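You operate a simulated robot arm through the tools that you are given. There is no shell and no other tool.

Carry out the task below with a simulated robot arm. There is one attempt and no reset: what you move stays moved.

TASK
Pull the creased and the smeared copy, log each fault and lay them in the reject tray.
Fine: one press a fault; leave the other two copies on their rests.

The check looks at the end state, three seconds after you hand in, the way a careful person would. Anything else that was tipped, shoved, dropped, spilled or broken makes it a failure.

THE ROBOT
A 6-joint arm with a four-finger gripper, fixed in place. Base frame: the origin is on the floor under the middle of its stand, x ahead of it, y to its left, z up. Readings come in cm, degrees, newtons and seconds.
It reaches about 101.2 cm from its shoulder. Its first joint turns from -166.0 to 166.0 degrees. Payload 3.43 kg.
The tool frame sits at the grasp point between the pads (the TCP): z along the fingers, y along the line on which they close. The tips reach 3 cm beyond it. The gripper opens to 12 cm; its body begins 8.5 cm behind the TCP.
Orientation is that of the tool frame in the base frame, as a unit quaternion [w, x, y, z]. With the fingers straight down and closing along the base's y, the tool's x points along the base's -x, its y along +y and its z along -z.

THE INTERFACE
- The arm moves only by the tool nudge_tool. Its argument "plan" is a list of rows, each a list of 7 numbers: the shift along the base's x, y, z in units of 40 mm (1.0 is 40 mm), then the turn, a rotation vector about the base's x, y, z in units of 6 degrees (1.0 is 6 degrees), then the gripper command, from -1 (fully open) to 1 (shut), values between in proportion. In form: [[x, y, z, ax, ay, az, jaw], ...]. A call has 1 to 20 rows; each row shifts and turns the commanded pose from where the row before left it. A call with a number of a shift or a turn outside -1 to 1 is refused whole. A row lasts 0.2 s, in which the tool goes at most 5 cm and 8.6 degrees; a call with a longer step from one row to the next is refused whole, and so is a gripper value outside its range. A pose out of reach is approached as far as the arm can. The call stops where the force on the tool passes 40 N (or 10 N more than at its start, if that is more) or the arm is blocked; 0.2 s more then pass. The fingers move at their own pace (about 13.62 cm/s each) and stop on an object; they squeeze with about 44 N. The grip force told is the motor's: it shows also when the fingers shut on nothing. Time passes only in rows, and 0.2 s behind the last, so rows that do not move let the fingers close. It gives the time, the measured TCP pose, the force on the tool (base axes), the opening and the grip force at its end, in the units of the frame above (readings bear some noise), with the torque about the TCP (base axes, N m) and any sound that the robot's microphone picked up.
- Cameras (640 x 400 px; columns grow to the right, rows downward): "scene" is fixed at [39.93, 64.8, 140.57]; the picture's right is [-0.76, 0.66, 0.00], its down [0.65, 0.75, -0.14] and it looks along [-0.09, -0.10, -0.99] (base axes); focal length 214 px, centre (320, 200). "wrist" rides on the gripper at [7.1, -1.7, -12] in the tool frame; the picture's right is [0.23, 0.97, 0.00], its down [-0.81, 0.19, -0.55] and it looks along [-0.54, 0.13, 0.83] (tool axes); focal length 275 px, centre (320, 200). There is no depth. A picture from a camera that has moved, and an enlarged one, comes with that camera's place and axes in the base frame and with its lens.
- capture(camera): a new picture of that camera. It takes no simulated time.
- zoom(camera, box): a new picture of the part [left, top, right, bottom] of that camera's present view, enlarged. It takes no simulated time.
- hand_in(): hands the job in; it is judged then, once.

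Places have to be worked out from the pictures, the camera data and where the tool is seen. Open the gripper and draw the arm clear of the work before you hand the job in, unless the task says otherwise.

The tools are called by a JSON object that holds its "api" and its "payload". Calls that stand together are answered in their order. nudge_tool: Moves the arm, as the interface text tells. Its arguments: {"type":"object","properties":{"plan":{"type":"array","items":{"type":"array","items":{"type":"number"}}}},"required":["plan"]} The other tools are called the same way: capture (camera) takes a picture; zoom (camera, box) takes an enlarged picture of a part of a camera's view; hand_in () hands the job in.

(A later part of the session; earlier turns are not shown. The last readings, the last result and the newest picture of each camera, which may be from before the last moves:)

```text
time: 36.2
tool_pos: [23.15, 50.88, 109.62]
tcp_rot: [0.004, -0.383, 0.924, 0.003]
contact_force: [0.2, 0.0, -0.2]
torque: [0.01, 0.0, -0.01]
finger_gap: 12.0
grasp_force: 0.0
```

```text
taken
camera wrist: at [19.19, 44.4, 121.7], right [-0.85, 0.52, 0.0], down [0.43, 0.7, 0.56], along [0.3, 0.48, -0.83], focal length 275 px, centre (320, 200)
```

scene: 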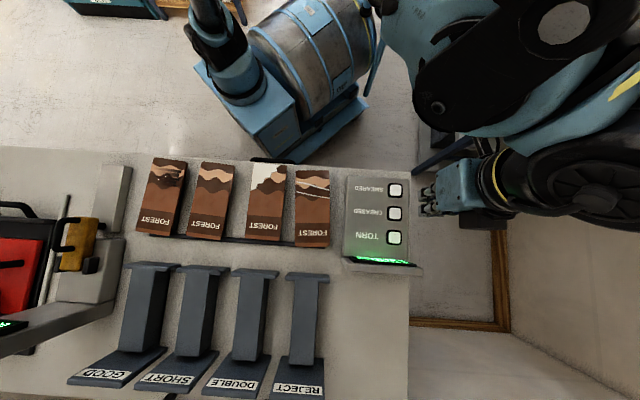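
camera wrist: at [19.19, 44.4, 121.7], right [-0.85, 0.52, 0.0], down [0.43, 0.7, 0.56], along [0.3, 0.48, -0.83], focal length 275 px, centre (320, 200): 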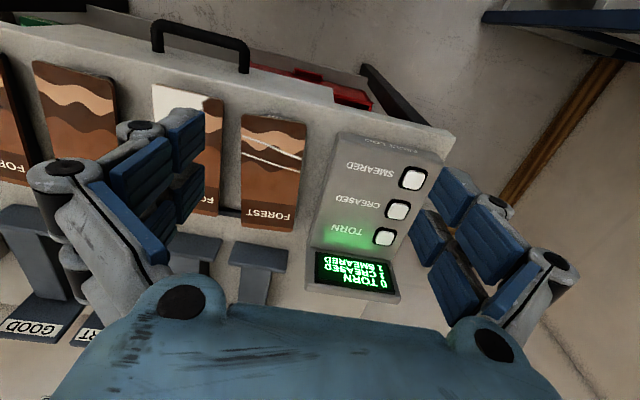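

{"api": "zoom", "payload": {"camera": "wrist", "box": [300, 235, 410, 310]}}

{"api": "zoom", "payload": {"camera": "wrist", "box": [200, 90, 340, 240]}}

{"api": "zoom", "payload": {"camera": "scene", "box": [80, 140, 240, 280]}}

```text
5.33 times, centred on (355, 272) of wrist
camera zoom: at [19.19, 44.4, 121.7], right [-0.85, 0.52, 0.0], down [0.43, 0.7, 0.56], along [0.3, 0.48, -0.83], focal length 1468 px, centre (133, -187)
```

zoom: 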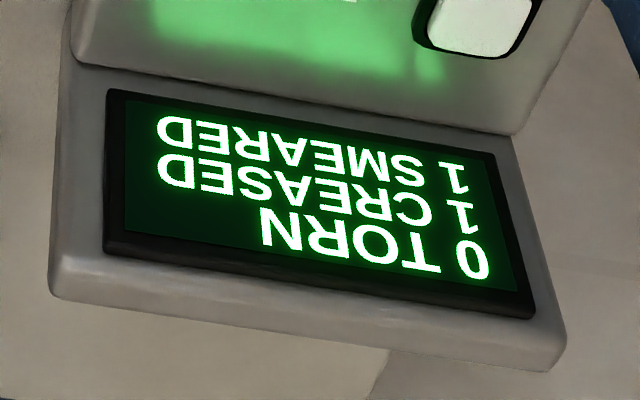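

```text
2.67 times, centred on (270, 165) of wrist
camera zoom: at [19.19, 44.4, 121.7], right [-0.85, 0.52, 0.0], down [0.43, 0.7, 0.56], along [0.3, 0.48, -0.83], focal length 734 px, centre (453, 293)
```

zoom: 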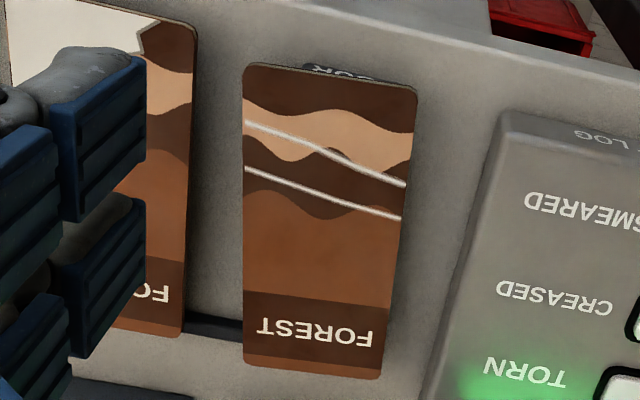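

```text
2.86 times, centred on (160, 210) of scene
camera zoom: at [39.93, 64.8, 140.57], right [-0.76, 0.66, 0.0], down [0.65, 0.75, -0.14], along [-0.09, -0.1, -0.99], focal length 613 px, centre (777, 171)
```

zoom: 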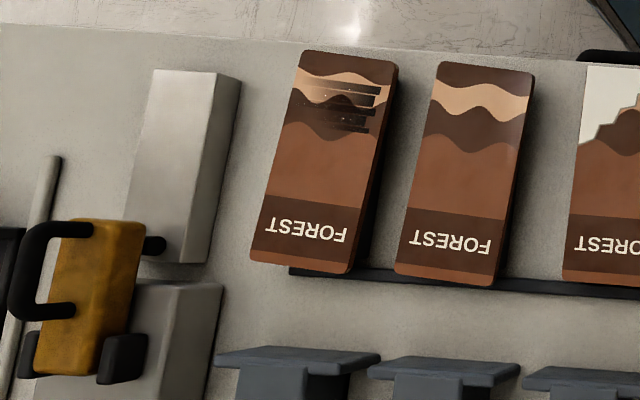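

The log shows 0 TORN, 1 CREASED, 1 SMEARED, as wanted. Now for the creased copy: I'll move above its centre (slightly robot-side, about (36.7, 58.3)), yaw +3.5° to match its 48.5° axis, and lower to z≈97 with the jaw at about 11 cm.

{"api": "nudge_tool", "payload": {"plan": [[0.68, 0.37, -0.5, 0, 0, 0.3, -0.85], [0.68, 0.37, -0.5, 0, 0, 0.28, -0.85], [0.68, 0.37, -0.6, 0, 0, 0, -0.85], [0.68, 0.37, -0.7, 0, 0, 0, -0.85], [0.68, 0.37, -0.8, 0, 0, 0, -0.85], [0, 0, 0, 0, 0, 0, -0.85], [0, 0, 0, 0, 0, 0, -0.85]]}}

{"api": "capture", "payload": {"camera": "wrist"}}

{"api": "capture", "payload": {"camera": "scene"}}

```text
time: 37.8
tool_pos: [36.8, 58.31, 97.37]
tcp_rot: [0.004, -0.411, 0.912, 0.003]
contact_force: [0.4, 0.7, 0.3]
torque: [0.02, 0.01, 0.02]
finger_gap: 11.13
grasp_force: 0.1
```

```text
taken
camera wrist: at [33.29, 51.63, 109.42], right [-0.88, 0.47, 0.0], down [0.39, 0.73, 0.56], along [0.27, 0.5, -0.83], focal length 275 px, centre (320, 200)
```

wrist: 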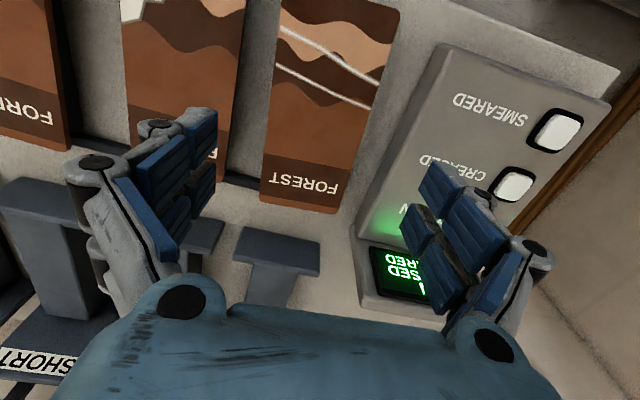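

```text
taken
```

scene: 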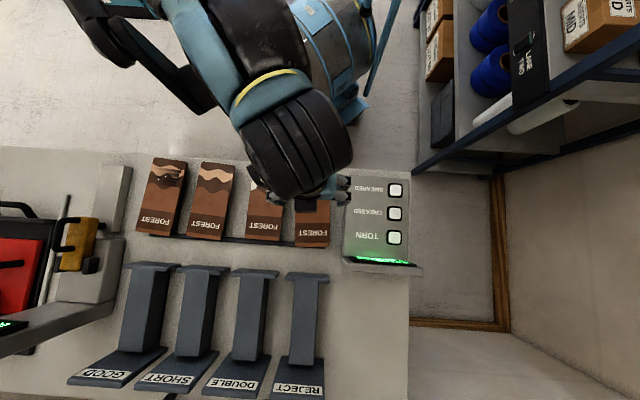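

I'll zoom on the creased copy to recheck its edges against the tool centreline before going down.

{"api": "zoom", "payload": {"camera": "wrist", "box": [210, 0, 430, 230]}}

{"api": "zoom", "payload": {"camera": "scene", "box": [230, 150, 430, 275]}}

```text
1.74 times, centred on (320, 115) of wrist
camera zoom: at [33.29, 51.63, 109.42], right [-0.88, 0.47, 0.0], down [0.39, 0.73, 0.56], along [0.27, 0.5, -0.83], focal length 479 px, centre (320, 348)
```

zoom: 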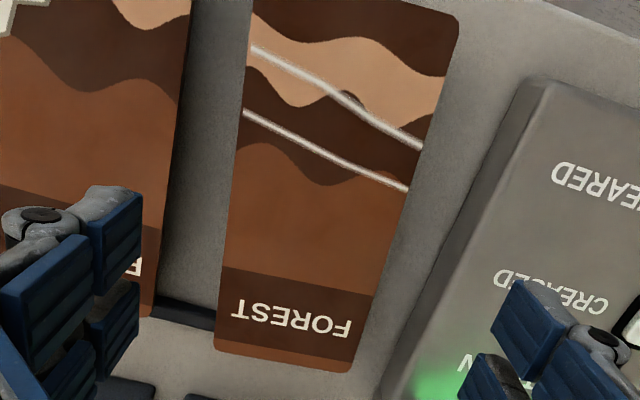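

```text
3.20 times, centred on (330, 212) of scene
camera zoom: at [39.93, 64.8, 140.57], right [-0.76, 0.66, 0.0], down [0.65, 0.75, -0.14], along [-0.09, -0.1, -0.99], focal length 686 px, centre (288, 160)
```

zoom: 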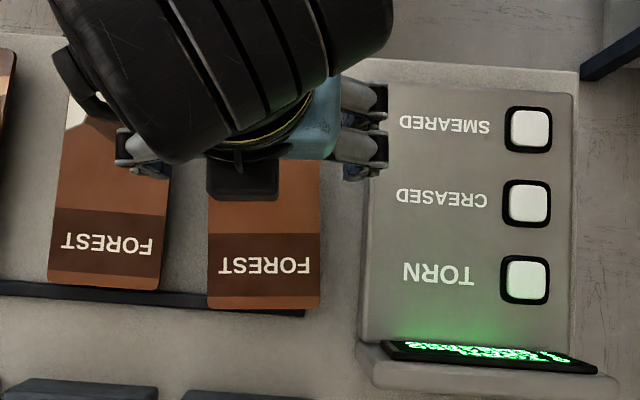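

The tool centreline matches the copy within about 1 mm. Gaps to the torn copy and the panel are tight, so I'll narrow the jaw to about 10.6 cm and descend to z≈88 before checking again.

{"api": "nudge_tool", "payload": {"plan": [[0, 0, -0.6, 0, 0, 0.1, -0.77], [0, 0, -0.6, 0, 0, 0, -0.77], [0, 0, -0.6, 0, 0, 0, -0.77], [0, 0, -0.5, 0, 0, 0, -0.77], [0, 0, 0, 0, 0, 0, -0.77], [0, 0, 0, 0, 0, 0, -0.77]]}}

{"api": "capture", "payload": {"camera": "wrist"}}

{"api": "zoom", "payload": {"camera": "scene", "box": [230, 150, 430, 275]}}

```text
time: 39.2
tool_pos: [36.62, 58.4, 88.16]
tcp_rot: [0.004, -0.415, 0.91, 0.003]
contact_force: [0.8, -0.3, 0.9]
torque: [0.02, 0.02, -0.01]
finger_gap: 10.62
grasp_force: 0.0
```

```text
taken
camera wrist: at [33.15, 51.72, 100.17], right [-0.89, 0.46, 0.0], down [0.38, 0.73, 0.56], along [0.26, 0.5, -0.83], focal length 275 px, centre (320, 200)
```

wrist: 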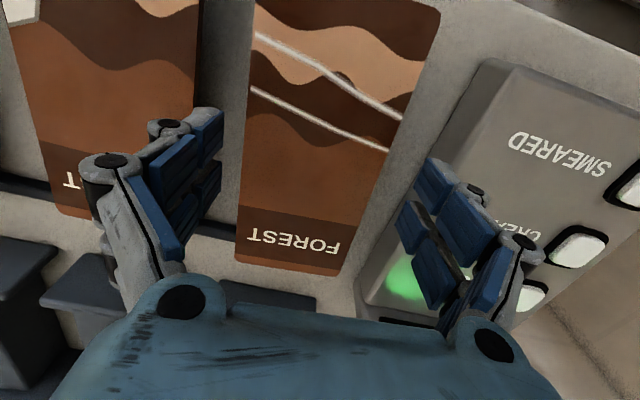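

```text
3.20 times, centred on (330, 212) of scene
camera zoom: at [39.93, 64.8, 140.57], right [-0.76, 0.66, 0.0], down [0.65, 0.75, -0.14], along [-0.09, -0.1, -0.99], focal length 686 px, centre (288, 160)
```

zoom: 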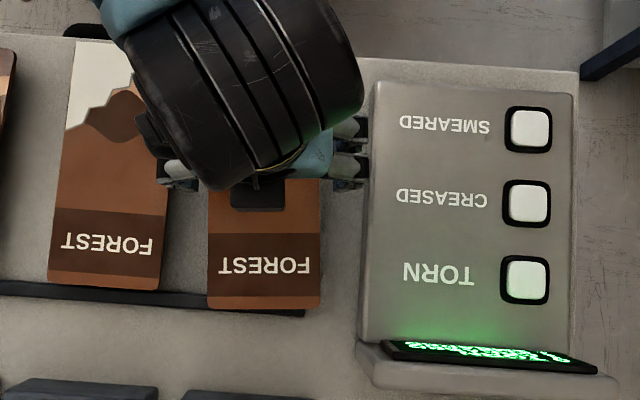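

Both fingers line up with the gaps beside the copy. I'll lower slowly to z≈85.5 and check force.

{"api": "nudge_tool", "payload": {"plan": [[0, 0, -0.25, 0, 0, 0, -0.77], [0, 0, -0.25, 0, 0, 0, -0.77], [0, 0, -0.15, 0, 0, 0, -0.77], [0, 0, 0, 0, 0, 0, -0.77]]}}

{"api": "capture", "payload": {"camera": "wrist"}}

{"api": "zoom", "payload": {"camera": "scene", "box": [230, 150, 430, 275]}}

```text
time: 40.2
tool_pos: [36.58, 58.48, 85.5]
tcp_rot: [0.004, -0.415, 0.91, 0.003]
contact_force: [-0.1, -0.5, -0.7]
torque: [-0.02, 0.01, 0.01]
finger_gap: 10.62
grasp_force: 0.1
```

```text
taken
camera wrist: at [33.15, 51.71, 97.53], right [-0.89, 0.46, 0.0], down [0.38, 0.73, 0.56], along [0.26, 0.5, -0.83], focal length 275 px, centre (320, 200)
```

wrist: 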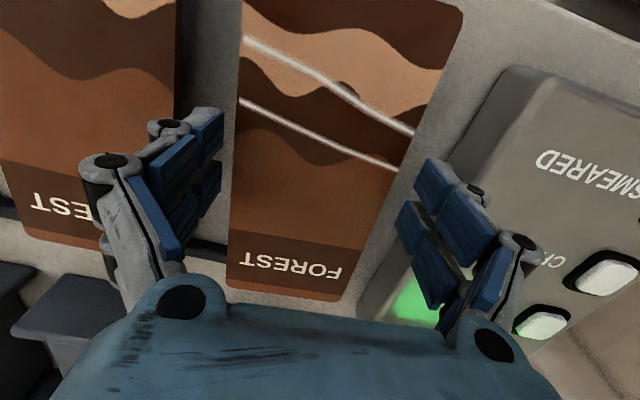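

```text
3.20 times, centred on (330, 212) of scene
camera zoom: at [39.93, 64.8, 140.57], right [-0.76, 0.66, 0.0], down [0.65, 0.75, -0.14], along [-0.09, -0.1, -0.99], focal length 686 px, centre (288, 160)
```

zoom: 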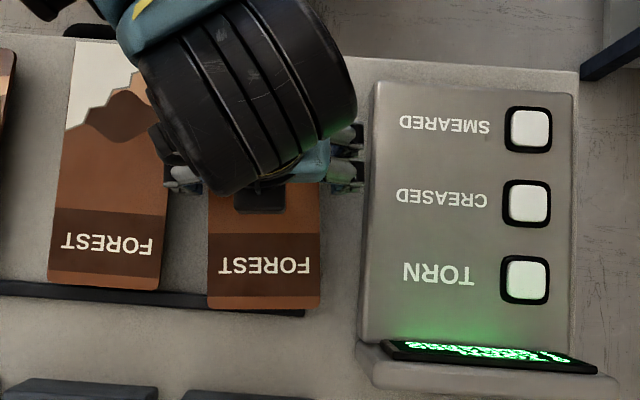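

Fingers are straddling the copy evenly. I'll continue down to about z≈84.

{"api": "nudge_tool", "payload": {"plan": [[0, 0, -0.15, 0, 0, 0, -0.77], [0, 0, -0.15, 0, 0, 0, -0.77], [0, 0, -0.05, 0, 0, 0, -0.77], [0, 0, 0, 0, 0, 0, -0.77]]}}

{"api": "capture", "payload": {"camera": "wrist"}}

```text
time: 41.2
tool_pos: [36.84, 58.49, 84.22]
tcp_rot: [0.005, -0.416, 0.909, 0.003]
contact_force: [0.4, -0.2, 0.0]
torque: [0.03, 0.0, 0.03]
finger_gap: 10.6
grasp_force: 0.1
```

```text
taken
camera wrist: at [33.18, 51.76, 96.16], right [-0.89, 0.46, 0.0], down [0.38, 0.73, 0.56], along [0.26, 0.5, -0.83], focal length 275 px, centre (320, 200)
```

wrist: 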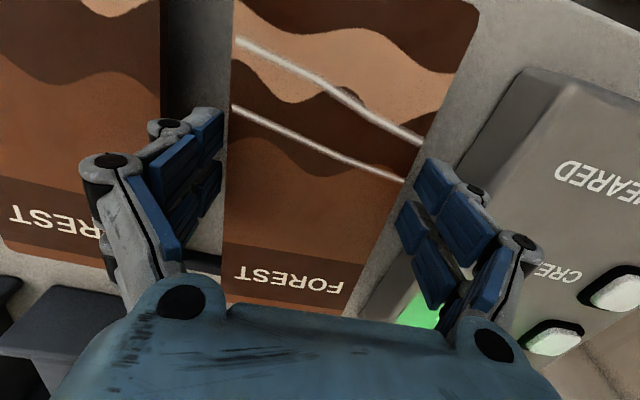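

I'll zoom on the two finger tips to see whether they have passed below the copy's edge.

{"api": "zoom", "payload": {"camera": "wrist", "box": [140, 80, 260, 260]}}

{"api": "zoom", "payload": {"camera": "wrist", "box": [370, 100, 530, 280]}}

```text
2.22 times, centred on (200, 170) of wrist
camera zoom: at [33.18, 51.76, 96.16], right [-0.89, 0.46, 0.0], down [0.38, 0.73, 0.56], along [0.26, 0.5, -0.83], focal length 612 px, centre (587, 267)
```

zoom: 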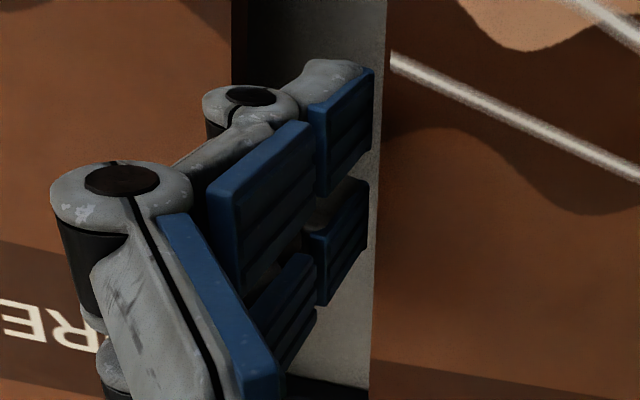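

```text
2.22 times, centred on (450, 190) of wrist
camera zoom: at [33.18, 51.76, 96.16], right [-0.89, 0.46, 0.0], down [0.38, 0.73, 0.56], along [0.26, 0.5, -0.83], focal length 612 px, centre (31, 222)
```

zoom: 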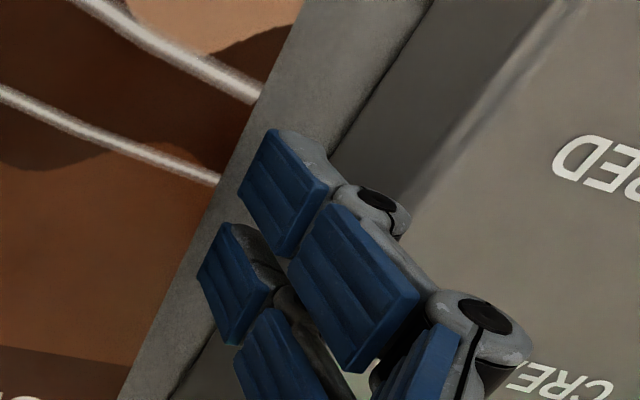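

By my estimate the tips are only about at the copy's underside (tip ≈1.3 cm past TCP at this opening). I'll lower another 8 mm in small steps while watching force.

{"api": "nudge_tool", "payload": {"plan": [[0, 0, -0.07, 0, 0, 0, -0.77], [0, 0, -0.07, 0, 0, 0, -0.77], [0, 0, -0.06, 0, 0, 0, -0.77], [0, 0, 0, 0, 0, 0, -0.77]]}}

{"api": "zoom", "payload": {"camera": "wrist", "box": [370, 100, 530, 280]}}

{"api": "zoom", "payload": {"camera": "wrist", "box": [140, 80, 260, 260]}}

```text
time: 42.2
tool_pos: [36.74, 58.48, 83.29]
tcp_rot: [0.004, -0.416, 0.909, 0.004]
contact_force: [0.4, -0.3, 0.5]
torque: [-0.02, -0.04, 0.02]
finger_gap: 10.61
grasp_force: 0.1
```

```text
2.22 times, centred on (450, 190) of wrist
camera zoom: at [33.15, 51.76, 95.2], right [-0.89, 0.46, 0.0], down [0.38, 0.73, 0.56], along [0.26, 0.5, -0.83], focal length 612 px, centre (31, 222)
```

zoom: 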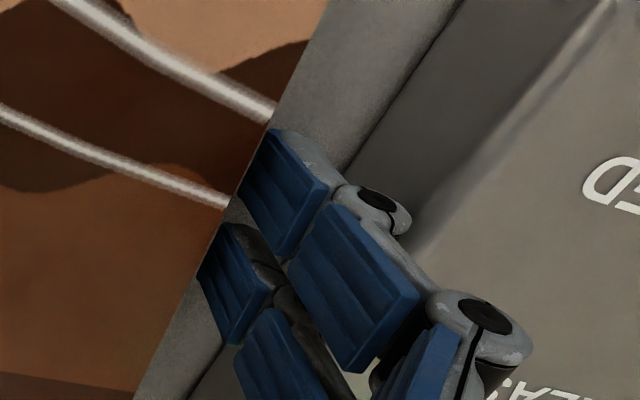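

```text
2.22 times, centred on (200, 170) of wrist
camera zoom: at [33.15, 51.76, 95.2], right [-0.89, 0.46, 0.0], down [0.38, 0.73, 0.56], along [0.26, 0.5, -0.83], focal length 612 px, centre (587, 267)
```

zoom: 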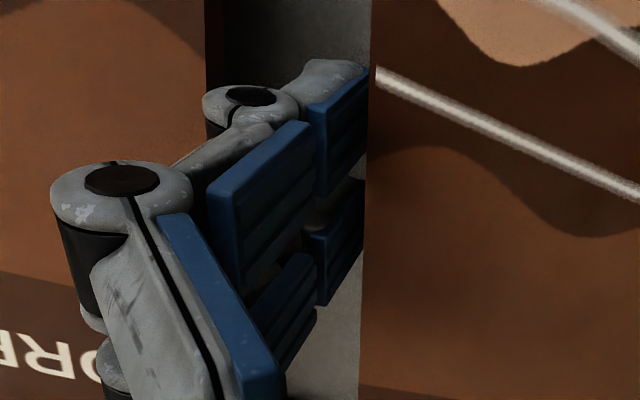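

The copy's left edge now occludes the tip, so the tips are at or below the copy. One more 4 mm, then close gently.

{"api": "nudge_tool", "payload": {"plan": [[0, 0, -0.05, 0, 0, 0, -0.77], [0, 0, -0.04, 0, 0, 0, -0.77], [0, 0, 0, 0, 0, 0, -0.77]]}}

{"api": "nudge_tool", "payload": {"plan": [[0, 0, 0, 0, 0, 0, -0.65], [0, 0, 0, 0, 0, 0, -0.55], [0, 0, 0, 0, 0, 0, -0.5], [0, 0, 0, 0, 0, 0, -0.5]]}}

{"api": "capture", "payload": {"camera": "wrist"}}

```text
time: 43.0
tool_pos: [36.55, 58.39, 82.9]
tcp_rot: [0.004, -0.416, 0.909, 0.004]
contact_force: [0.0, 0.2, 0.7]
torque: [-0.04, 0.02, 0.03]
finger_gap: 10.61
grasp_force: 0.1
```

```text
time: 44.0
tool_pos: [36.54, 58.44, 82.93]
tcp_rot: [0.005, -0.416, 0.909, 0.004]
contact_force: [0.3, 0.2, 9.3]
torque: [-0.17, 0.08, -0.07]
finger_gap: 9.33
grasp_force: 43.5
```

```text
taken
camera wrist: at [33.13, 51.73, 94.91], right [-0.89, 0.46, 0.0], down [0.38, 0.73, 0.56], along [0.26, 0.5, -0.83], focal length 275 px, centre (320, 200)
```

wrist: 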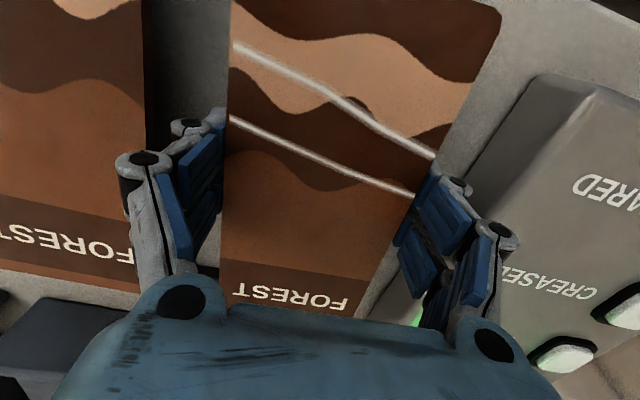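

Gripped: gap 9.33 cm with 43.5 N. I'll command full grip and lift slowly by a couple of cm, then check.

{"api": "nudge_tool", "payload": {"plan": [[0, 0, 0.05, 0, 0, 0, 0], [0, 0, 0.1, 0, 0, 0, 0], [0, 0, 0.15, 0, 0, 0, 0], [0, 0, 0.2, 0, 0, 0, 0], [0, 0, 0, 0, 0, 0, 0]]}}

{"api": "capture", "payload": {"camera": "wrist"}}

{"api": "zoom", "payload": {"camera": "scene", "box": [130, 140, 350, 278]}}

```text
time: 45.2
tool_pos: [36.5, 58.49, 84.83]
tcp_rot: [0.004, -0.415, 0.91, 0.004]
contact_force: [1.0, 1.0, -0.8]
torque: [-0.01, 0.01, 0.0]
finger_gap: 9.33
grasp_force: 44.0
```

```text
taken
camera wrist: at [33.08, 51.67, 96.9], right [-0.89, 0.46, 0.0], down [0.38, 0.73, 0.56], along [0.26, 0.5, -0.83], focal length 275 px, centre (320, 200)
```

wrist: 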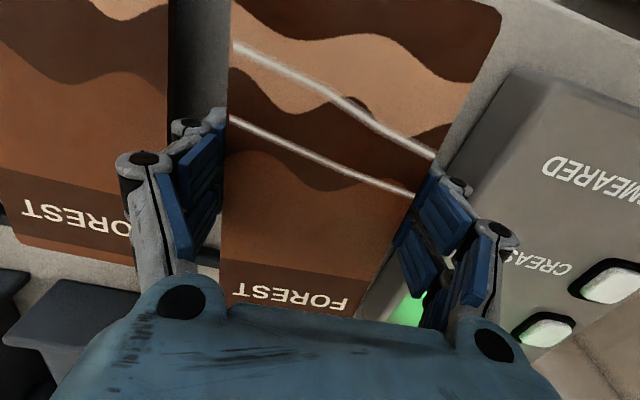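

```text
2.90 times, centred on (240, 209) of scene
camera zoom: at [39.93, 64.8, 140.57], right [-0.76, 0.66, 0.0], down [0.65, 0.75, -0.14], along [-0.09, -0.1, -0.99], focal length 622 px, centre (552, 174)
```

zoom: 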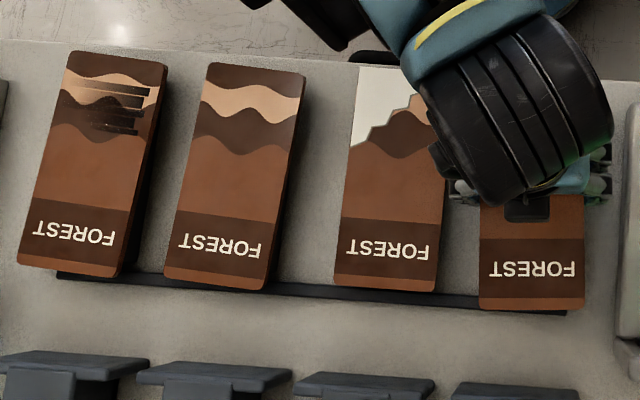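

The copy lifted cleanly with the gripper and its neighbours are unmoved. I'll raise it to z≈98 and carry it over the reject tray, turning −3.5° to the tray axis.

{"api": "nudge_tool", "payload": {"plan": [[0, 0, 0.3, 0, 0, 0, 0], [0, 0, 0.5, 0, 0, 0, 0], [0, 0, 0.6, 0, 0, 0, 0], [0, 0, 0.6, 0, 0, 0, 0], [0, 0, 0.6, 0, 0, 0, 0], [0, 0, 0.6, 0, 0, 0, 0], [0, 0, 0.1, 0, 0, 0, 0], [0, 0, 0, 0, 0, 0, 0]]}}

{"api": "nudge_tool", "payload": {"plan": [[0.3, 0.3, 0, 0, 0, -0.1, 0], [0.5, 0.5, 0, 0, 0, -0.1, 0], [0.6, 0.6, 0, 0, 0, -0.1, 0], [0.6, 0.6, 0, 0, 0, -0.1, 0], [0.6, 0.6, 0, 0, 0, -0.1, 0], [0.6, 0.6, 0, 0, 0, -0.1, 0], [0.5, 0.5, 0, 0, 0, 0, 0], [0.3, 0.3, 0, 0, 0, 0, 0], [0.2, 0.2, 0, 0, 0, 0, 0], [0, 0, 0, 0, 0, 0, 0], [0, 0, 0, 0, 0, 0, 0]]}}

{"api": "capture", "payload": {"camera": "wrist"}}

{"api": "capture", "payload": {"camera": "scene"}}

```text
time: 47.0
tool_pos: [36.6, 58.48, 98.25]
tcp_rot: [0.004, -0.415, 0.91, 0.002]
contact_force: [0.4, 0.3, -1.3]
torque: [-0.01, -0.03, 0.03]
finger_gap: 9.32
grasp_force: 44.1
```

```text
time: 49.4
tool_pos: [53.41, 75.23, 98.13]
tcp_rot: [0.005, -0.387, 0.922, 0.003]
contact_force: [-0.3, 0.4, -0.8]
torque: [-0.01, 0.01, 0.02]
finger_gap: 9.3
grasp_force: 43.7
```

```text
taken
camera wrist: at [49.58, 68.85, 110.14], right [-0.86, 0.52, 0.0], down [0.43, 0.71, 0.56], along [0.29, 0.48, -0.83], focal length 275 px, centre (320, 200)
```

wrist: 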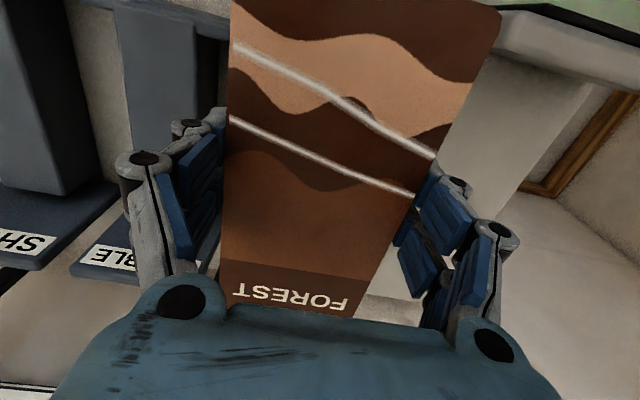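

```text
taken
```

scene: 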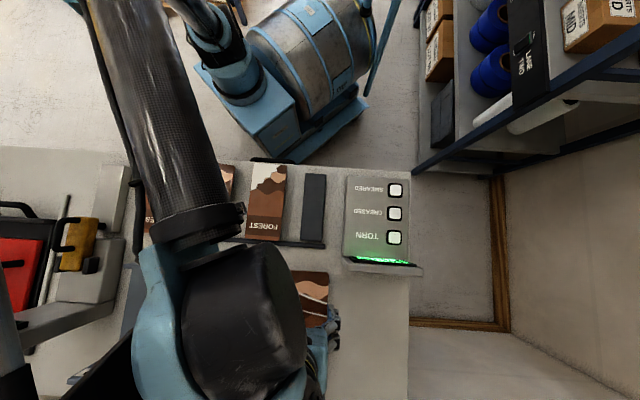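

The creased copy is above the tray and its black rest is now empty. I'll shift to (54.45, 76.35), leaving about 1 cm to the label board, and descend to z≈90.

{"api": "nudge_tool", "payload": {"plan": [[0.26, 0.28, 0, 0, 0, 0, 0], [0, 0, -0.3, 0, 0, 0, 0], [0, 0, -0.5, 0, 0, 0, 0], [0, 0, -0.5, 0, 0, 0, 0], [0, 0, -0.4, 0, 0, 0, 0], [0, 0, -0.3, 0, 0, 0, 0], [0, 0, 0, 0, 0, 0, 0]]}}

{"api": "capture", "payload": {"camera": "wrist"}}

{"api": "capture", "payload": {"camera": "scene"}}

```text
time: 51.0
tool_pos: [54.41, 76.32, 90.08]
tcp_rot: [0.004, -0.386, 0.922, 0.004]
contact_force: [0.0, -0.1, -0.4]
torque: [-0.06, -0.01, 0.0]
finger_gap: 9.33
grasp_force: 44.1
```

```text
taken
camera wrist: at [50.61, 69.79, 102.03], right [-0.86, 0.52, 0.0], down [0.43, 0.71, 0.56], along [0.29, 0.48, -0.83], focal length 275 px, centre (320, 200)
```

wrist: 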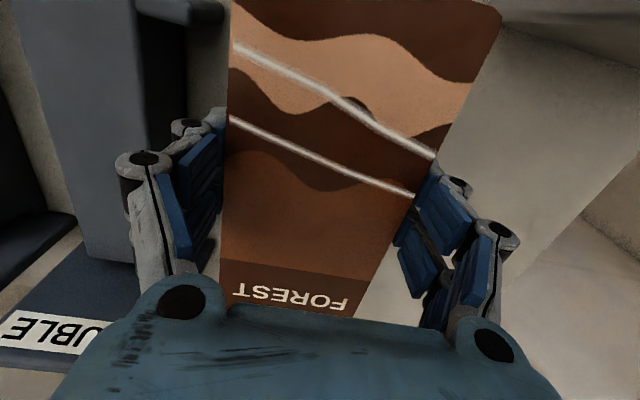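

```text
taken
```

scene: 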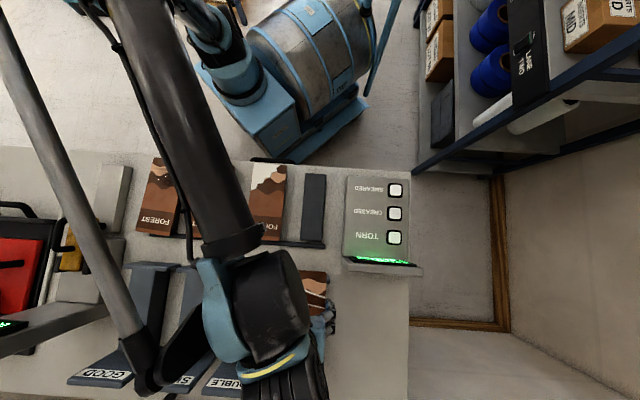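

No contact force. A gray rod of the arm shows in the scene view over the other trays, so I'll zoom in to make sure it isn't near them.

{"api": "zoom", "payload": {"camera": "scene", "box": [60, 220, 360, 400]}}

{"api": "zoom", "payload": {"camera": "wrist", "box": [0, 0, 260, 320]}}

```text
2.13 times, centred on (210, 310) of scene
camera zoom: at [39.93, 64.8, 140.57], right [-0.76, 0.66, 0.0], down [0.65, 0.75, -0.14], along [-0.09, -0.1, -0.99], focal length 458 px, centre (555, -35)
```

zoom: 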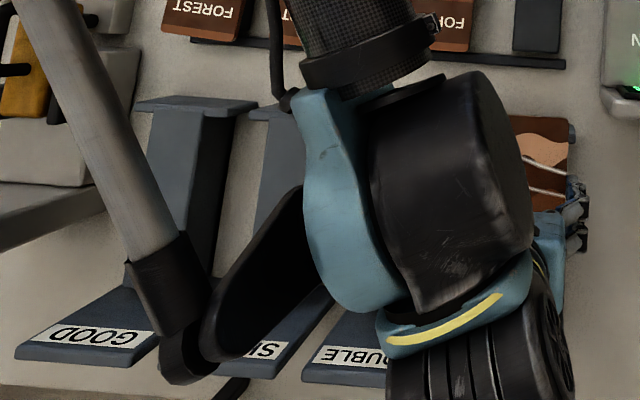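

```text
1.25 times, centred on (130, 160) of wrist
camera zoom: at [50.61, 69.79, 102.03], right [-0.86, 0.52, 0.0], down [0.43, 0.71, 0.56], along [0.29, 0.48, -0.83], focal length 344 px, centre (558, 250)
```

zoom: 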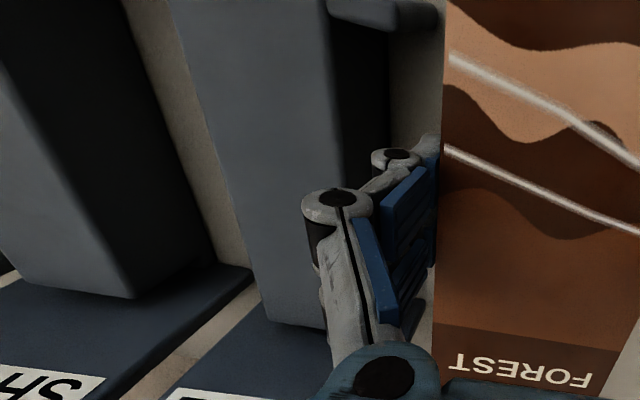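

The rod belongs to the wrist linkage high above the trays and touches nothing. I'll descend to about z≈88 and then step in 2 mm increments until the copy touches the bed.

{"api": "nudge_tool", "payload": {"plan": [[0, 0, -0.25, 0, 0, 0, 0], [0, 0, -0.25, 0, 0, 0, 0], [0, 0, -0.1, 0, 0, 0, 0], [0, 0, 0, 0, 0, 0, 0]]}}

{"api": "nudge_tool", "payload": {"plan": [[0, 0, -0.05, 0, 0, 0, 0], [0, 0, 0, 0, 0, 0, 0]]}}

```text
time: 52.0
tool_pos: [54.42, 76.3, 87.64]
tcp_rot: [0.004, -0.387, 0.922, 0.003]
contact_force: [0.2, -0.4, -1.7]
torque: [-0.03, 0.03, 0.03]
finger_gap: 9.33
grasp_force: 44.2
```

```text
time: 52.6
tool_pos: [54.45, 76.34, 87.5]
tcp_rot: [0.005, -0.387, 0.922, 0.003]
contact_force: [0.6, 0.7, -0.9]
torque: [0.01, 0.02, 0.04]
finger_gap: 9.34
grasp_force: 44.1
```

Still free at 87.5. I'll keep stepping down.

{"api": "nudge_tool", "payload": {"plan": [[0, 0, -0.05, 0, 0, 0, 0], [0, 0, 0, 0, 0, 0, 0]]}}

{"api": "nudge_tool", "payload": {"plan": [[0, 0, -0.05, 0, 0, 0, 0], [0, 0, 0, 0, 0, 0, 0]]}}

{"api": "nudge_tool", "payload": {"plan": [[0, 0, -0.05, 0, 0, 0, 0], [0, 0, 0, 0, 0, 0, 0]]}}

```text
time: 53.2
tool_pos: [54.45, 76.41, 87.4]
tcp_rot: [0.005, -0.387, 0.922, 0.002]
contact_force: [0.2, -0.1, -0.1]
torque: [0.01, 0.02, 0.02]
finger_gap: 9.34
grasp_force: 43.8
```

```text
time: 53.8
tool_pos: [54.35, 76.46, 87.08]
tcp_rot: [0.005, -0.386, 0.922, 0.003]
contact_force: [-0.6, -0.1, 0.2]
torque: [-0.04, 0.01, -0.01]
finger_gap: 9.34
grasp_force: 43.9
```

```text
time: 54.4
tool_pos: [54.32, 76.45, 86.83]
tcp_rot: [0.005, -0.386, 0.922, 0.003]
contact_force: [-0.2, 0.5, 0.1]
torque: [-0.01, 0.02, -0.01]
finger_gap: 9.31
grasp_force: 43.8
```

No contact yet at 86.8. Continuing in 2 mm steps.

{"api": "nudge_tool", "payload": {"plan": [[0, 0, -0.05, 0, 0, 0, 0], [0, 0, 0, 0, 0, 0, 0]]}}

{"api": "nudge_tool", "payload": {"plan": [[0, 0, -0.05, 0, 0, 0, 0], [0, 0, 0, 0, 0, 0, 0]]}}

```text
time: 55.0
tool_pos: [54.48, 76.37, 86.63]
tcp_rot: [0.005, -0.387, 0.922, 0.003]
contact_force: [-0.4, 0.2, -0.5]
torque: [-0.01, 0.03, 0.01]
finger_gap: 9.33
grasp_force: 44.1
```

```text
time: 55.6
tool_pos: [54.35, 76.43, 86.58]
tcp_rot: [0.005, -0.386, 0.922, 0.002]
contact_force: [-0.5, -0.9, -1.2]
torque: [-0.02, 0.03, 0.03]
finger_gap: 9.31
grasp_force: 44.1
```

{"api": "nudge_tool", "payload": {"plan": [[0, 0, -0.05, 0, 0, 0, 0], [0, 0, 0, 0, 0, 0, 0]]}}

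{"api": "nudge_tool", "payload": {"plan": [[0, 0, -0.05, 0, 0, 0, 0], [0, 0, 0, 0, 0, 0, 0]]}}

{"api": "capture", "payload": {"camera": "wrist"}}

```text
time: 56.2
tool_pos: [54.42, 76.45, 86.26]
tcp_rot: [0.004, -0.387, 0.922, 0.003]
contact_force: [-0.3, 0.8, -0.4]
torque: [-0.01, -0.01, -0.02]
finger_gap: 9.33
grasp_force: 44.5
```

```text
time: 56.8
tool_pos: [54.39, 76.34, 86.17]
tcp_rot: [0.006, -0.387, 0.922, 0.003]
contact_force: [1.6, 1.5, 6.5]
torque: [0.14, -0.2, 0.05]
finger_gap: 9.31
grasp_force: 44.0
```

```text
taken
camera wrist: at [50.54, 69.87, 98.1], right [-0.86, 0.52, 0.0], down [0.43, 0.71, 0.56], along [0.29, 0.48, -0.83], focal length 275 px, centre (320, 200)
```

wrist: 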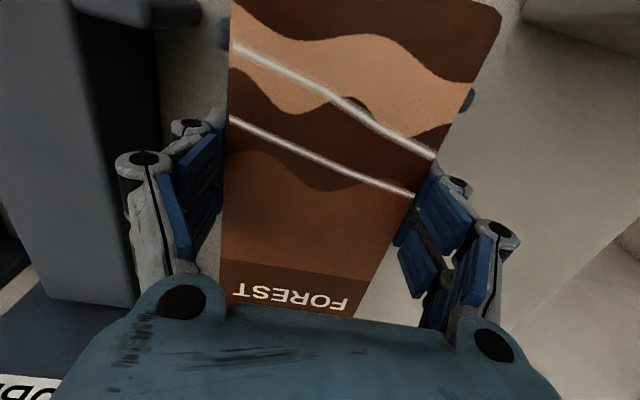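

Contact at TCP z≈86.2 with 6.5 N, and the crossbar ends show evenly on both sides of the copy. I'll release gently.

{"api": "nudge_tool", "payload": {"plan": [[0, 0, 0, 0, 0, 0, -0.5], [0, 0, 0, 0, 0, 0, -0.58], [0, 0, 0, 0, 0, 0, -0.65], [0, 0, 0, 0, 0, 0, -0.72], [0, 0, 0, 0, 0, 0, -0.8], [0, 0, 0, 0, 0, 0, -0.85], [0, 0, 0, 0, 0, 0, -0.85]]}}

{"api": "capture", "payload": {"camera": "wrist"}}

```text
time: 58.4
tool_pos: [54.4, 76.29, 86.06]
tcp_rot: [0.004, -0.386, 0.923, 0.003]
contact_force: [0.1, 0.3, 0.5]
torque: [-0.01, -0.01, 0.01]
finger_gap: 11.08
grasp_force: 0.0
```

```text
taken
camera wrist: at [50.55, 69.88, 98.08], right [-0.86, 0.52, 0.0], down [0.43, 0.71, 0.56], along [0.29, 0.48, -0.83], focal length 275 px, centre (320, 200)
```

wrist: 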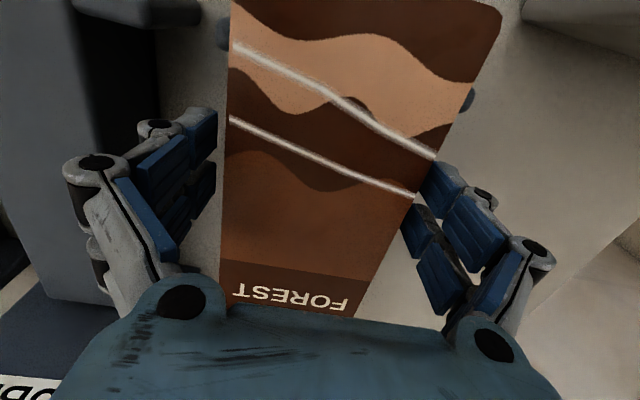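

The copy rests on the bed and both fingers are clear. I'll rise straight up to z≈100 and back away to look at it.

{"api": "nudge_tool", "payload": {"plan": [[0, 0, 0.2, 0, 0, 0, -0.85], [0, 0, 0.3, 0, 0, 0, -0.85], [0, 0, 0.6, 0, 0, 0, -0.85], [0, 0, 0.8, 0, 0, 0, -0.85], [0, 0, 0.8, 0, 0, 0, -0.85], [0, 0, 0.8, 0, 0, 0, -0.85], [-0.6, -0.6, 0.3, 0, 0, 0, -0.85], [-0.7, -0.7, 0.3, 0, 0, 0, -0.85], [-0.7, -0.7, 0.3, 0, 0, 0, -0.85], [-0.7, -0.7, 0, 0, 0, 0, -0.85], [0, 0, 0, 0, 0, 0, -0.85], [0, 0, 0, 0, 0, 0, -0.85]]}}

{"api": "capture", "payload": {"camera": "wrist"}}

{"api": "capture", "payload": {"camera": "scene"}}

```text
time: 61.0
tool_pos: [43.64, 65.68, 103.65]
tcp_rot: [0.004, -0.386, 0.922, 0.003]
contact_force: [-0.2, -0.9, 0.4]
torque: [-0.01, 0.04, 0.0]
finger_gap: 11.11
grasp_force: 0.1
```

```text
taken
camera wrist: at [39.8, 59.18, 115.77], right [-0.86, 0.52, 0.0], down [0.43, 0.71, 0.56], along [0.29, 0.48, -0.83], focal length 275 px, centre (320, 200)
```

wrist: 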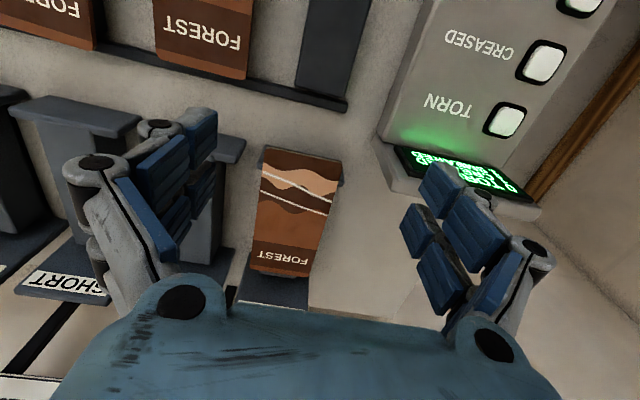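

```text
taken
```

scene: 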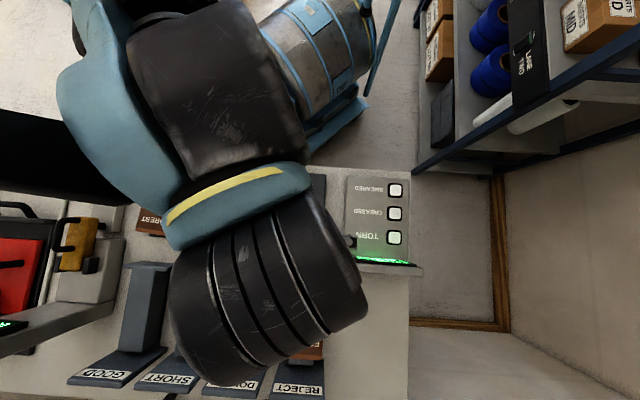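

The creased copy lies neatly on the REJECT tray. Next is the smeared copy, which I estimate at centre (66.3, 30.3) with its axis at about 41.4°. I'll travel at z≈103 to above it and take a look.

{"api": "nudge_tool", "payload": {"plan": [[0.54, -0.9, 0, 0, 0, -0.1, -0.85], [0.54, -0.9, 0, 0, 0, -0.1, -0.85], [0.54, -0.9, 0, 0, 0, -0.1, -0.85], [0.54, -0.9, 0, 0, 0, -0.1, -0.85], [0.54, -0.9, 0, 0, 0, -0.1, -0.85], [0.54, -0.9, 0, 0, 0, -0.1, -0.85], [0.54, -0.9, 0, 0, 0, -0.08, -0.85], [0.54, -0.9, -0.2, 0, 0, 0, -0.85], [0.54, -0.9, -0.3, 0, 0, 0, -0.85], [0.54, -0.9, -0.3, 0, 0, 0, -0.85], [0, 0, 0, 0, 0, 0, -0.85], [0, 0, 0, 0, 0, 0, -0.85]]}}

{"api": "capture", "payload": {"camera": "wrist"}}

{"api": "capture", "payload": {"camera": "scene"}}

```text
time: 63.6
tool_pos: [65.21, 29.54, 100.51]
tcp_rot: [0.005, -0.355, 0.935, 0.003]
contact_force: [0.1, 0.1, -0.8]
torque: [-0.01, -0.01, 0.04]
finger_gap: 11.11
grasp_force: 0.1
```

```text
taken
camera wrist: at [60.92, 23.39, 112.5], right [-0.82, 0.58, 0.0], down [0.48, 0.68, 0.56], along [0.32, 0.46, -0.83], focal length 275 px, centre (320, 200)
```

wrist: 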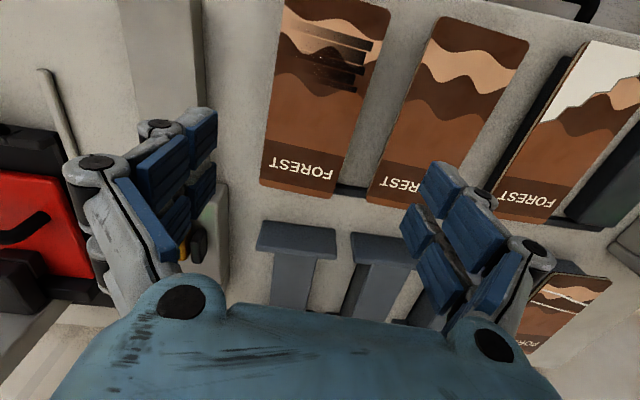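

```text
taken
```

scene: 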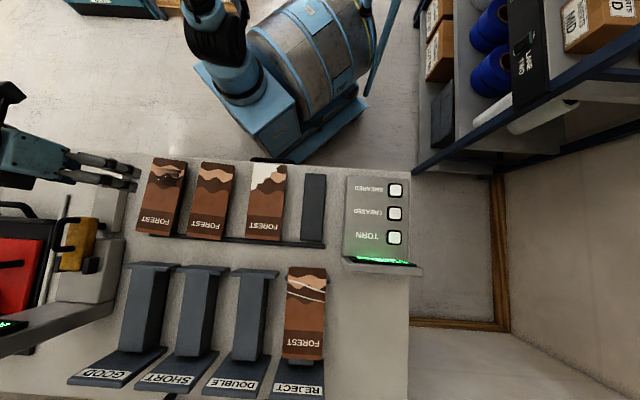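

Scene view is clear: the creased copy lies straight in the REJECT tray. I'll zoom on the smeared copy and the tray to refine positions.

{"api": "zoom", "payload": {"camera": "wrist", "box": [220, 0, 440, 220]}}

{"api": "zoom", "payload": {"camera": "scene", "box": [250, 250, 350, 400]}}

{"api": "zoom", "payload": {"camera": "scene", "box": [80, 140, 240, 280]}}

```text
1.82 times, centred on (330, 110) of wrist
camera zoom: at [60.92, 23.39, 112.5], right [-0.82, 0.58, 0.0], down [0.48, 0.68, 0.56], along [0.32, 0.46, -0.83], focal length 500 px, centre (302, 364)
```

zoom: 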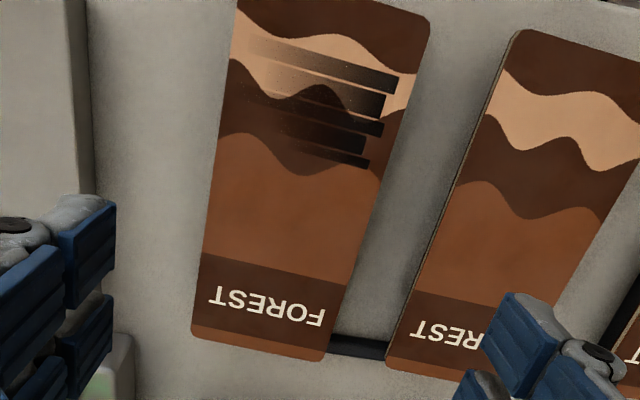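

```text
2.67 times, centred on (300, 325) of scene
camera zoom: at [39.93, 64.8, 140.57], right [-0.76, 0.66, 0.0], down [0.65, 0.75, -0.14], along [-0.09, -0.1, -0.99], focal length 572 px, centre (373, -133)
```

zoom: 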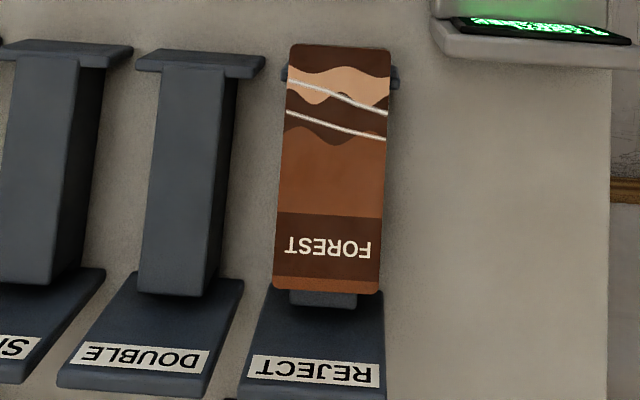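

```text
2.86 times, centred on (160, 210) of scene
camera zoom: at [39.93, 64.8, 140.57], right [-0.76, 0.66, 0.0], down [0.65, 0.75, -0.14], along [-0.09, -0.1, -0.99], focal length 613 px, centre (777, 171)
```

zoom: 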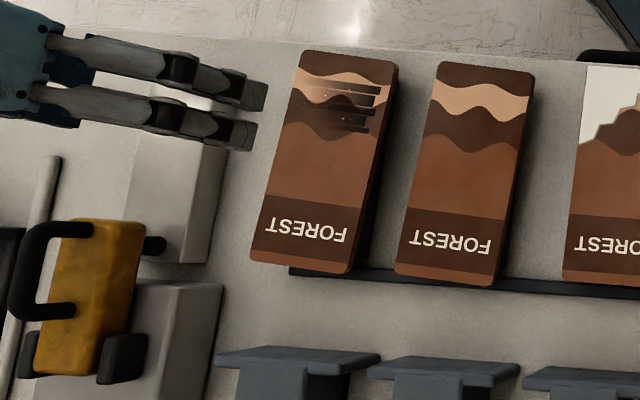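

Refined position of the smeared copy: centre (66.25, 30.1), axis about 41.7°. The tool is about 2 mm too far right. I'll correct that, narrow the jaw to 10.6 cm and descend to z≈88.

{"api": "nudge_tool", "payload": {"plan": [[0.03, -0.035, -0.5, 0, 0, 0, -0.77], [0, 0, -0.7, 0, 0, 0, -0.77], [0, 0, -0.7, 0, 0, 0, -0.77], [0, 0, -0.7, 0, 0, 0, -0.77], [0, 0, -0.5, 0, 0, 0, -0.77], [0, 0, 0, 0, 0, 0, -0.77], [0, 0, 0, 0, 0, 0, -0.77]]}}

{"api": "capture", "payload": {"camera": "wrist"}}

{"api": "zoom", "payload": {"camera": "scene", "box": [80, 140, 240, 280]}}

```text
time: 65.2
tool_pos: [65.57, 29.35, 88.02]
tcp_rot: [0.005, -0.353, 0.936, 0.002]
contact_force: [-0.3, 0.4, 0.1]
torque: [0.04, 0.0, -0.02]
finger_gap: 10.63
grasp_force: 0.1
```

```text
taken
camera wrist: at [61.12, 23.26, 100.03], right [-0.82, 0.58, 0.0], down [0.48, 0.68, 0.56], along [0.33, 0.46, -0.83], focal length 275 px, centre (320, 200)
```

wrist: 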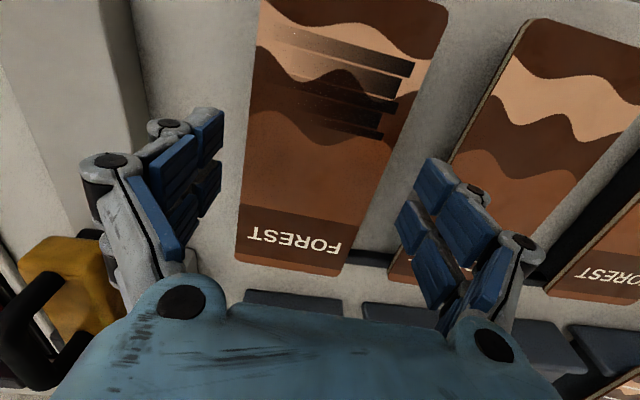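

```text
2.86 times, centred on (160, 210) of scene
camera zoom: at [39.93, 64.8, 140.57], right [-0.76, 0.66, 0.0], down [0.65, 0.75, -0.14], along [-0.09, -0.1, -0.99], focal length 613 px, centre (777, 171)
```

zoom: 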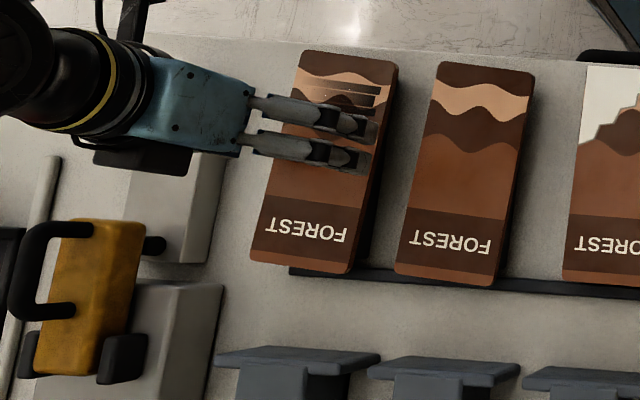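

Alignment matches the successful first grasp. I'll add +1° of yaw and lower to z≈84.2, checking force.

{"api": "nudge_tool", "payload": {"plan": [[0, 0, -0.25, 0, 0, 0.16, -0.77], [0, 0, -0.25, 0, 0, 0, -0.77], [0, 0, -0.25, 0, 0, 0, -0.77], [0, 0, -0.15, 0, 0, 0, -0.77], [0, 0, -0.05, 0, 0, 0, -0.77], [0, 0, 0, 0, 0, 0, -0.77]]}}

{"api": "capture", "payload": {"camera": "wrist"}}

{"api": "zoom", "payload": {"camera": "scene", "box": [80, 140, 240, 280]}}

```text
time: 66.6
tool_pos: [65.39, 29.33, 84.1]
tcp_rot: [0.005, -0.362, 0.932, 0.002]
contact_force: [-0.3, 0.0, 0.2]
torque: [0.03, -0.01, -0.01]
finger_gap: 10.64
grasp_force: 0.1
```

```text
taken
camera wrist: at [61.2, 23.17, 96.21], right [-0.83, 0.56, 0.0], down [0.47, 0.68, 0.56], along [0.32, 0.46, -0.83], focal length 275 px, centre (320, 200)
```

wrist: 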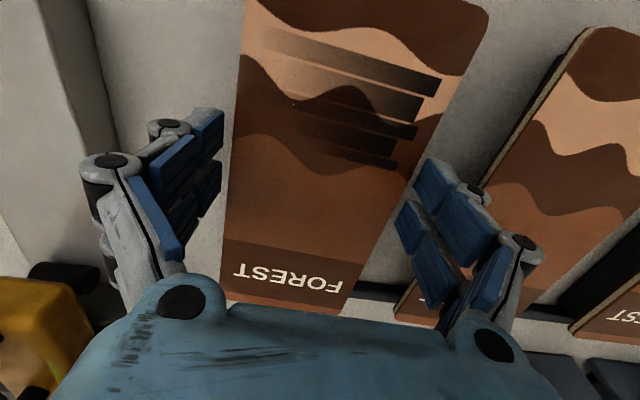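

```text
2.86 times, centred on (160, 210) of scene
camera zoom: at [39.93, 64.8, 140.57], right [-0.76, 0.66, 0.0], down [0.65, 0.75, -0.14], along [-0.09, -0.1, -0.99], focal length 613 px, centre (777, 171)
```

zoom: 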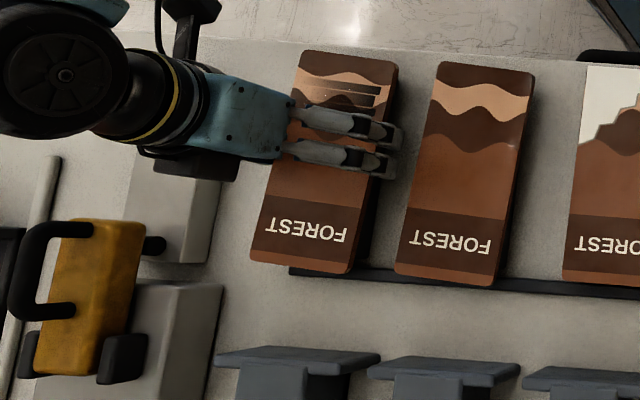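

The copy appears about 2 mm right of the tool centre. I'll shift right by that much while finishing the descent to z≈82.9.

{"api": "nudge_tool", "payload": {"plan": [[-0.035, 0.037, 0, 0, 0, 0, -0.77], [0, 0, -0.07, 0, 0, 0, -0.77], [0, 0, -0.07, 0, 0, 0, -0.77], [0, 0, -0.08, 0, 0, 0, -0.77], [0, 0, -0.07, 0, 0, 0, -0.77], [0, 0, 0, 0, 0, 0, -0.77]]}}

{"api": "capture", "payload": {"camera": "wrist"}}

```text
time: 68.0
tool_pos: [65.12, 29.63, 83.09]
tcp_rot: [0.004, -0.361, 0.933, 0.003]
contact_force: [0.7, 0.0, 0.1]
torque: [-0.04, 0.01, 0.02]
finger_gap: 10.63
grasp_force: 0.1
```

```text
taken
camera wrist: at [61.03, 23.31, 95.1], right [-0.83, 0.56, 0.0], down [0.47, 0.68, 0.56], along [0.32, 0.46, -0.83], focal length 275 px, centre (320, 200)
```

wrist: 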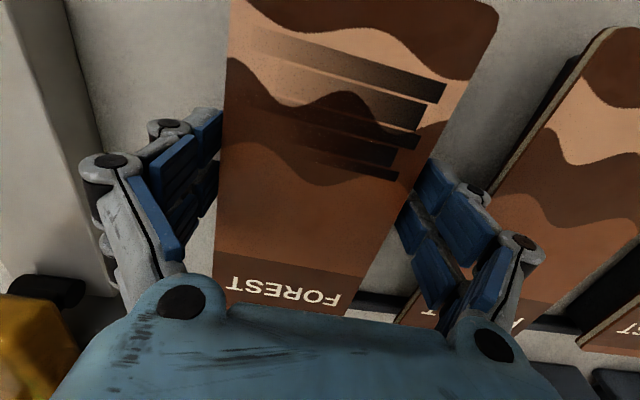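

Both tips are now just under the copy's edges. I'll lower 1–2 mm more and close gently.

{"api": "nudge_tool", "payload": {"plan": [[0, 0, -0.04, 0, 0, 0, -0.77], [0, 0, 0, 0, 0, 0, -0.65], [0, 0, 0, 0, 0, 0, -0.55], [0, 0, 0, 0, 0, 0, -0.5], [0, 0, 0, 0, 0, 0, -0.5], [0, 0, 0, 0, 0, 0, -0.3]]}}

{"api": "capture", "payload": {"camera": "wrist"}}

```text
time: 69.4
tool_pos: [65.32, 29.54, 82.98]
tcp_rot: [0.006, -0.361, 0.932, 0.003]
contact_force: [1.9, 0.4, 11.9]
torque: [-0.05, 0.09, -0.19]
finger_gap: 9.35
grasp_force: 43.9
```

```text
taken
camera wrist: at [61.05, 23.31, 94.96], right [-0.83, 0.56, 0.0], down [0.47, 0.68, 0.56], along [0.32, 0.46, -0.83], focal length 275 px, centre (320, 200)
```

wrist: 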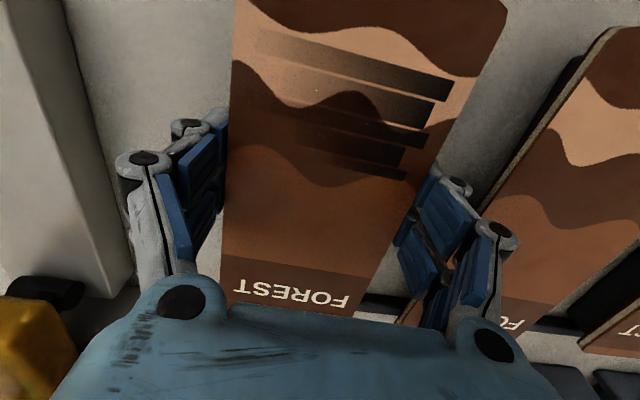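

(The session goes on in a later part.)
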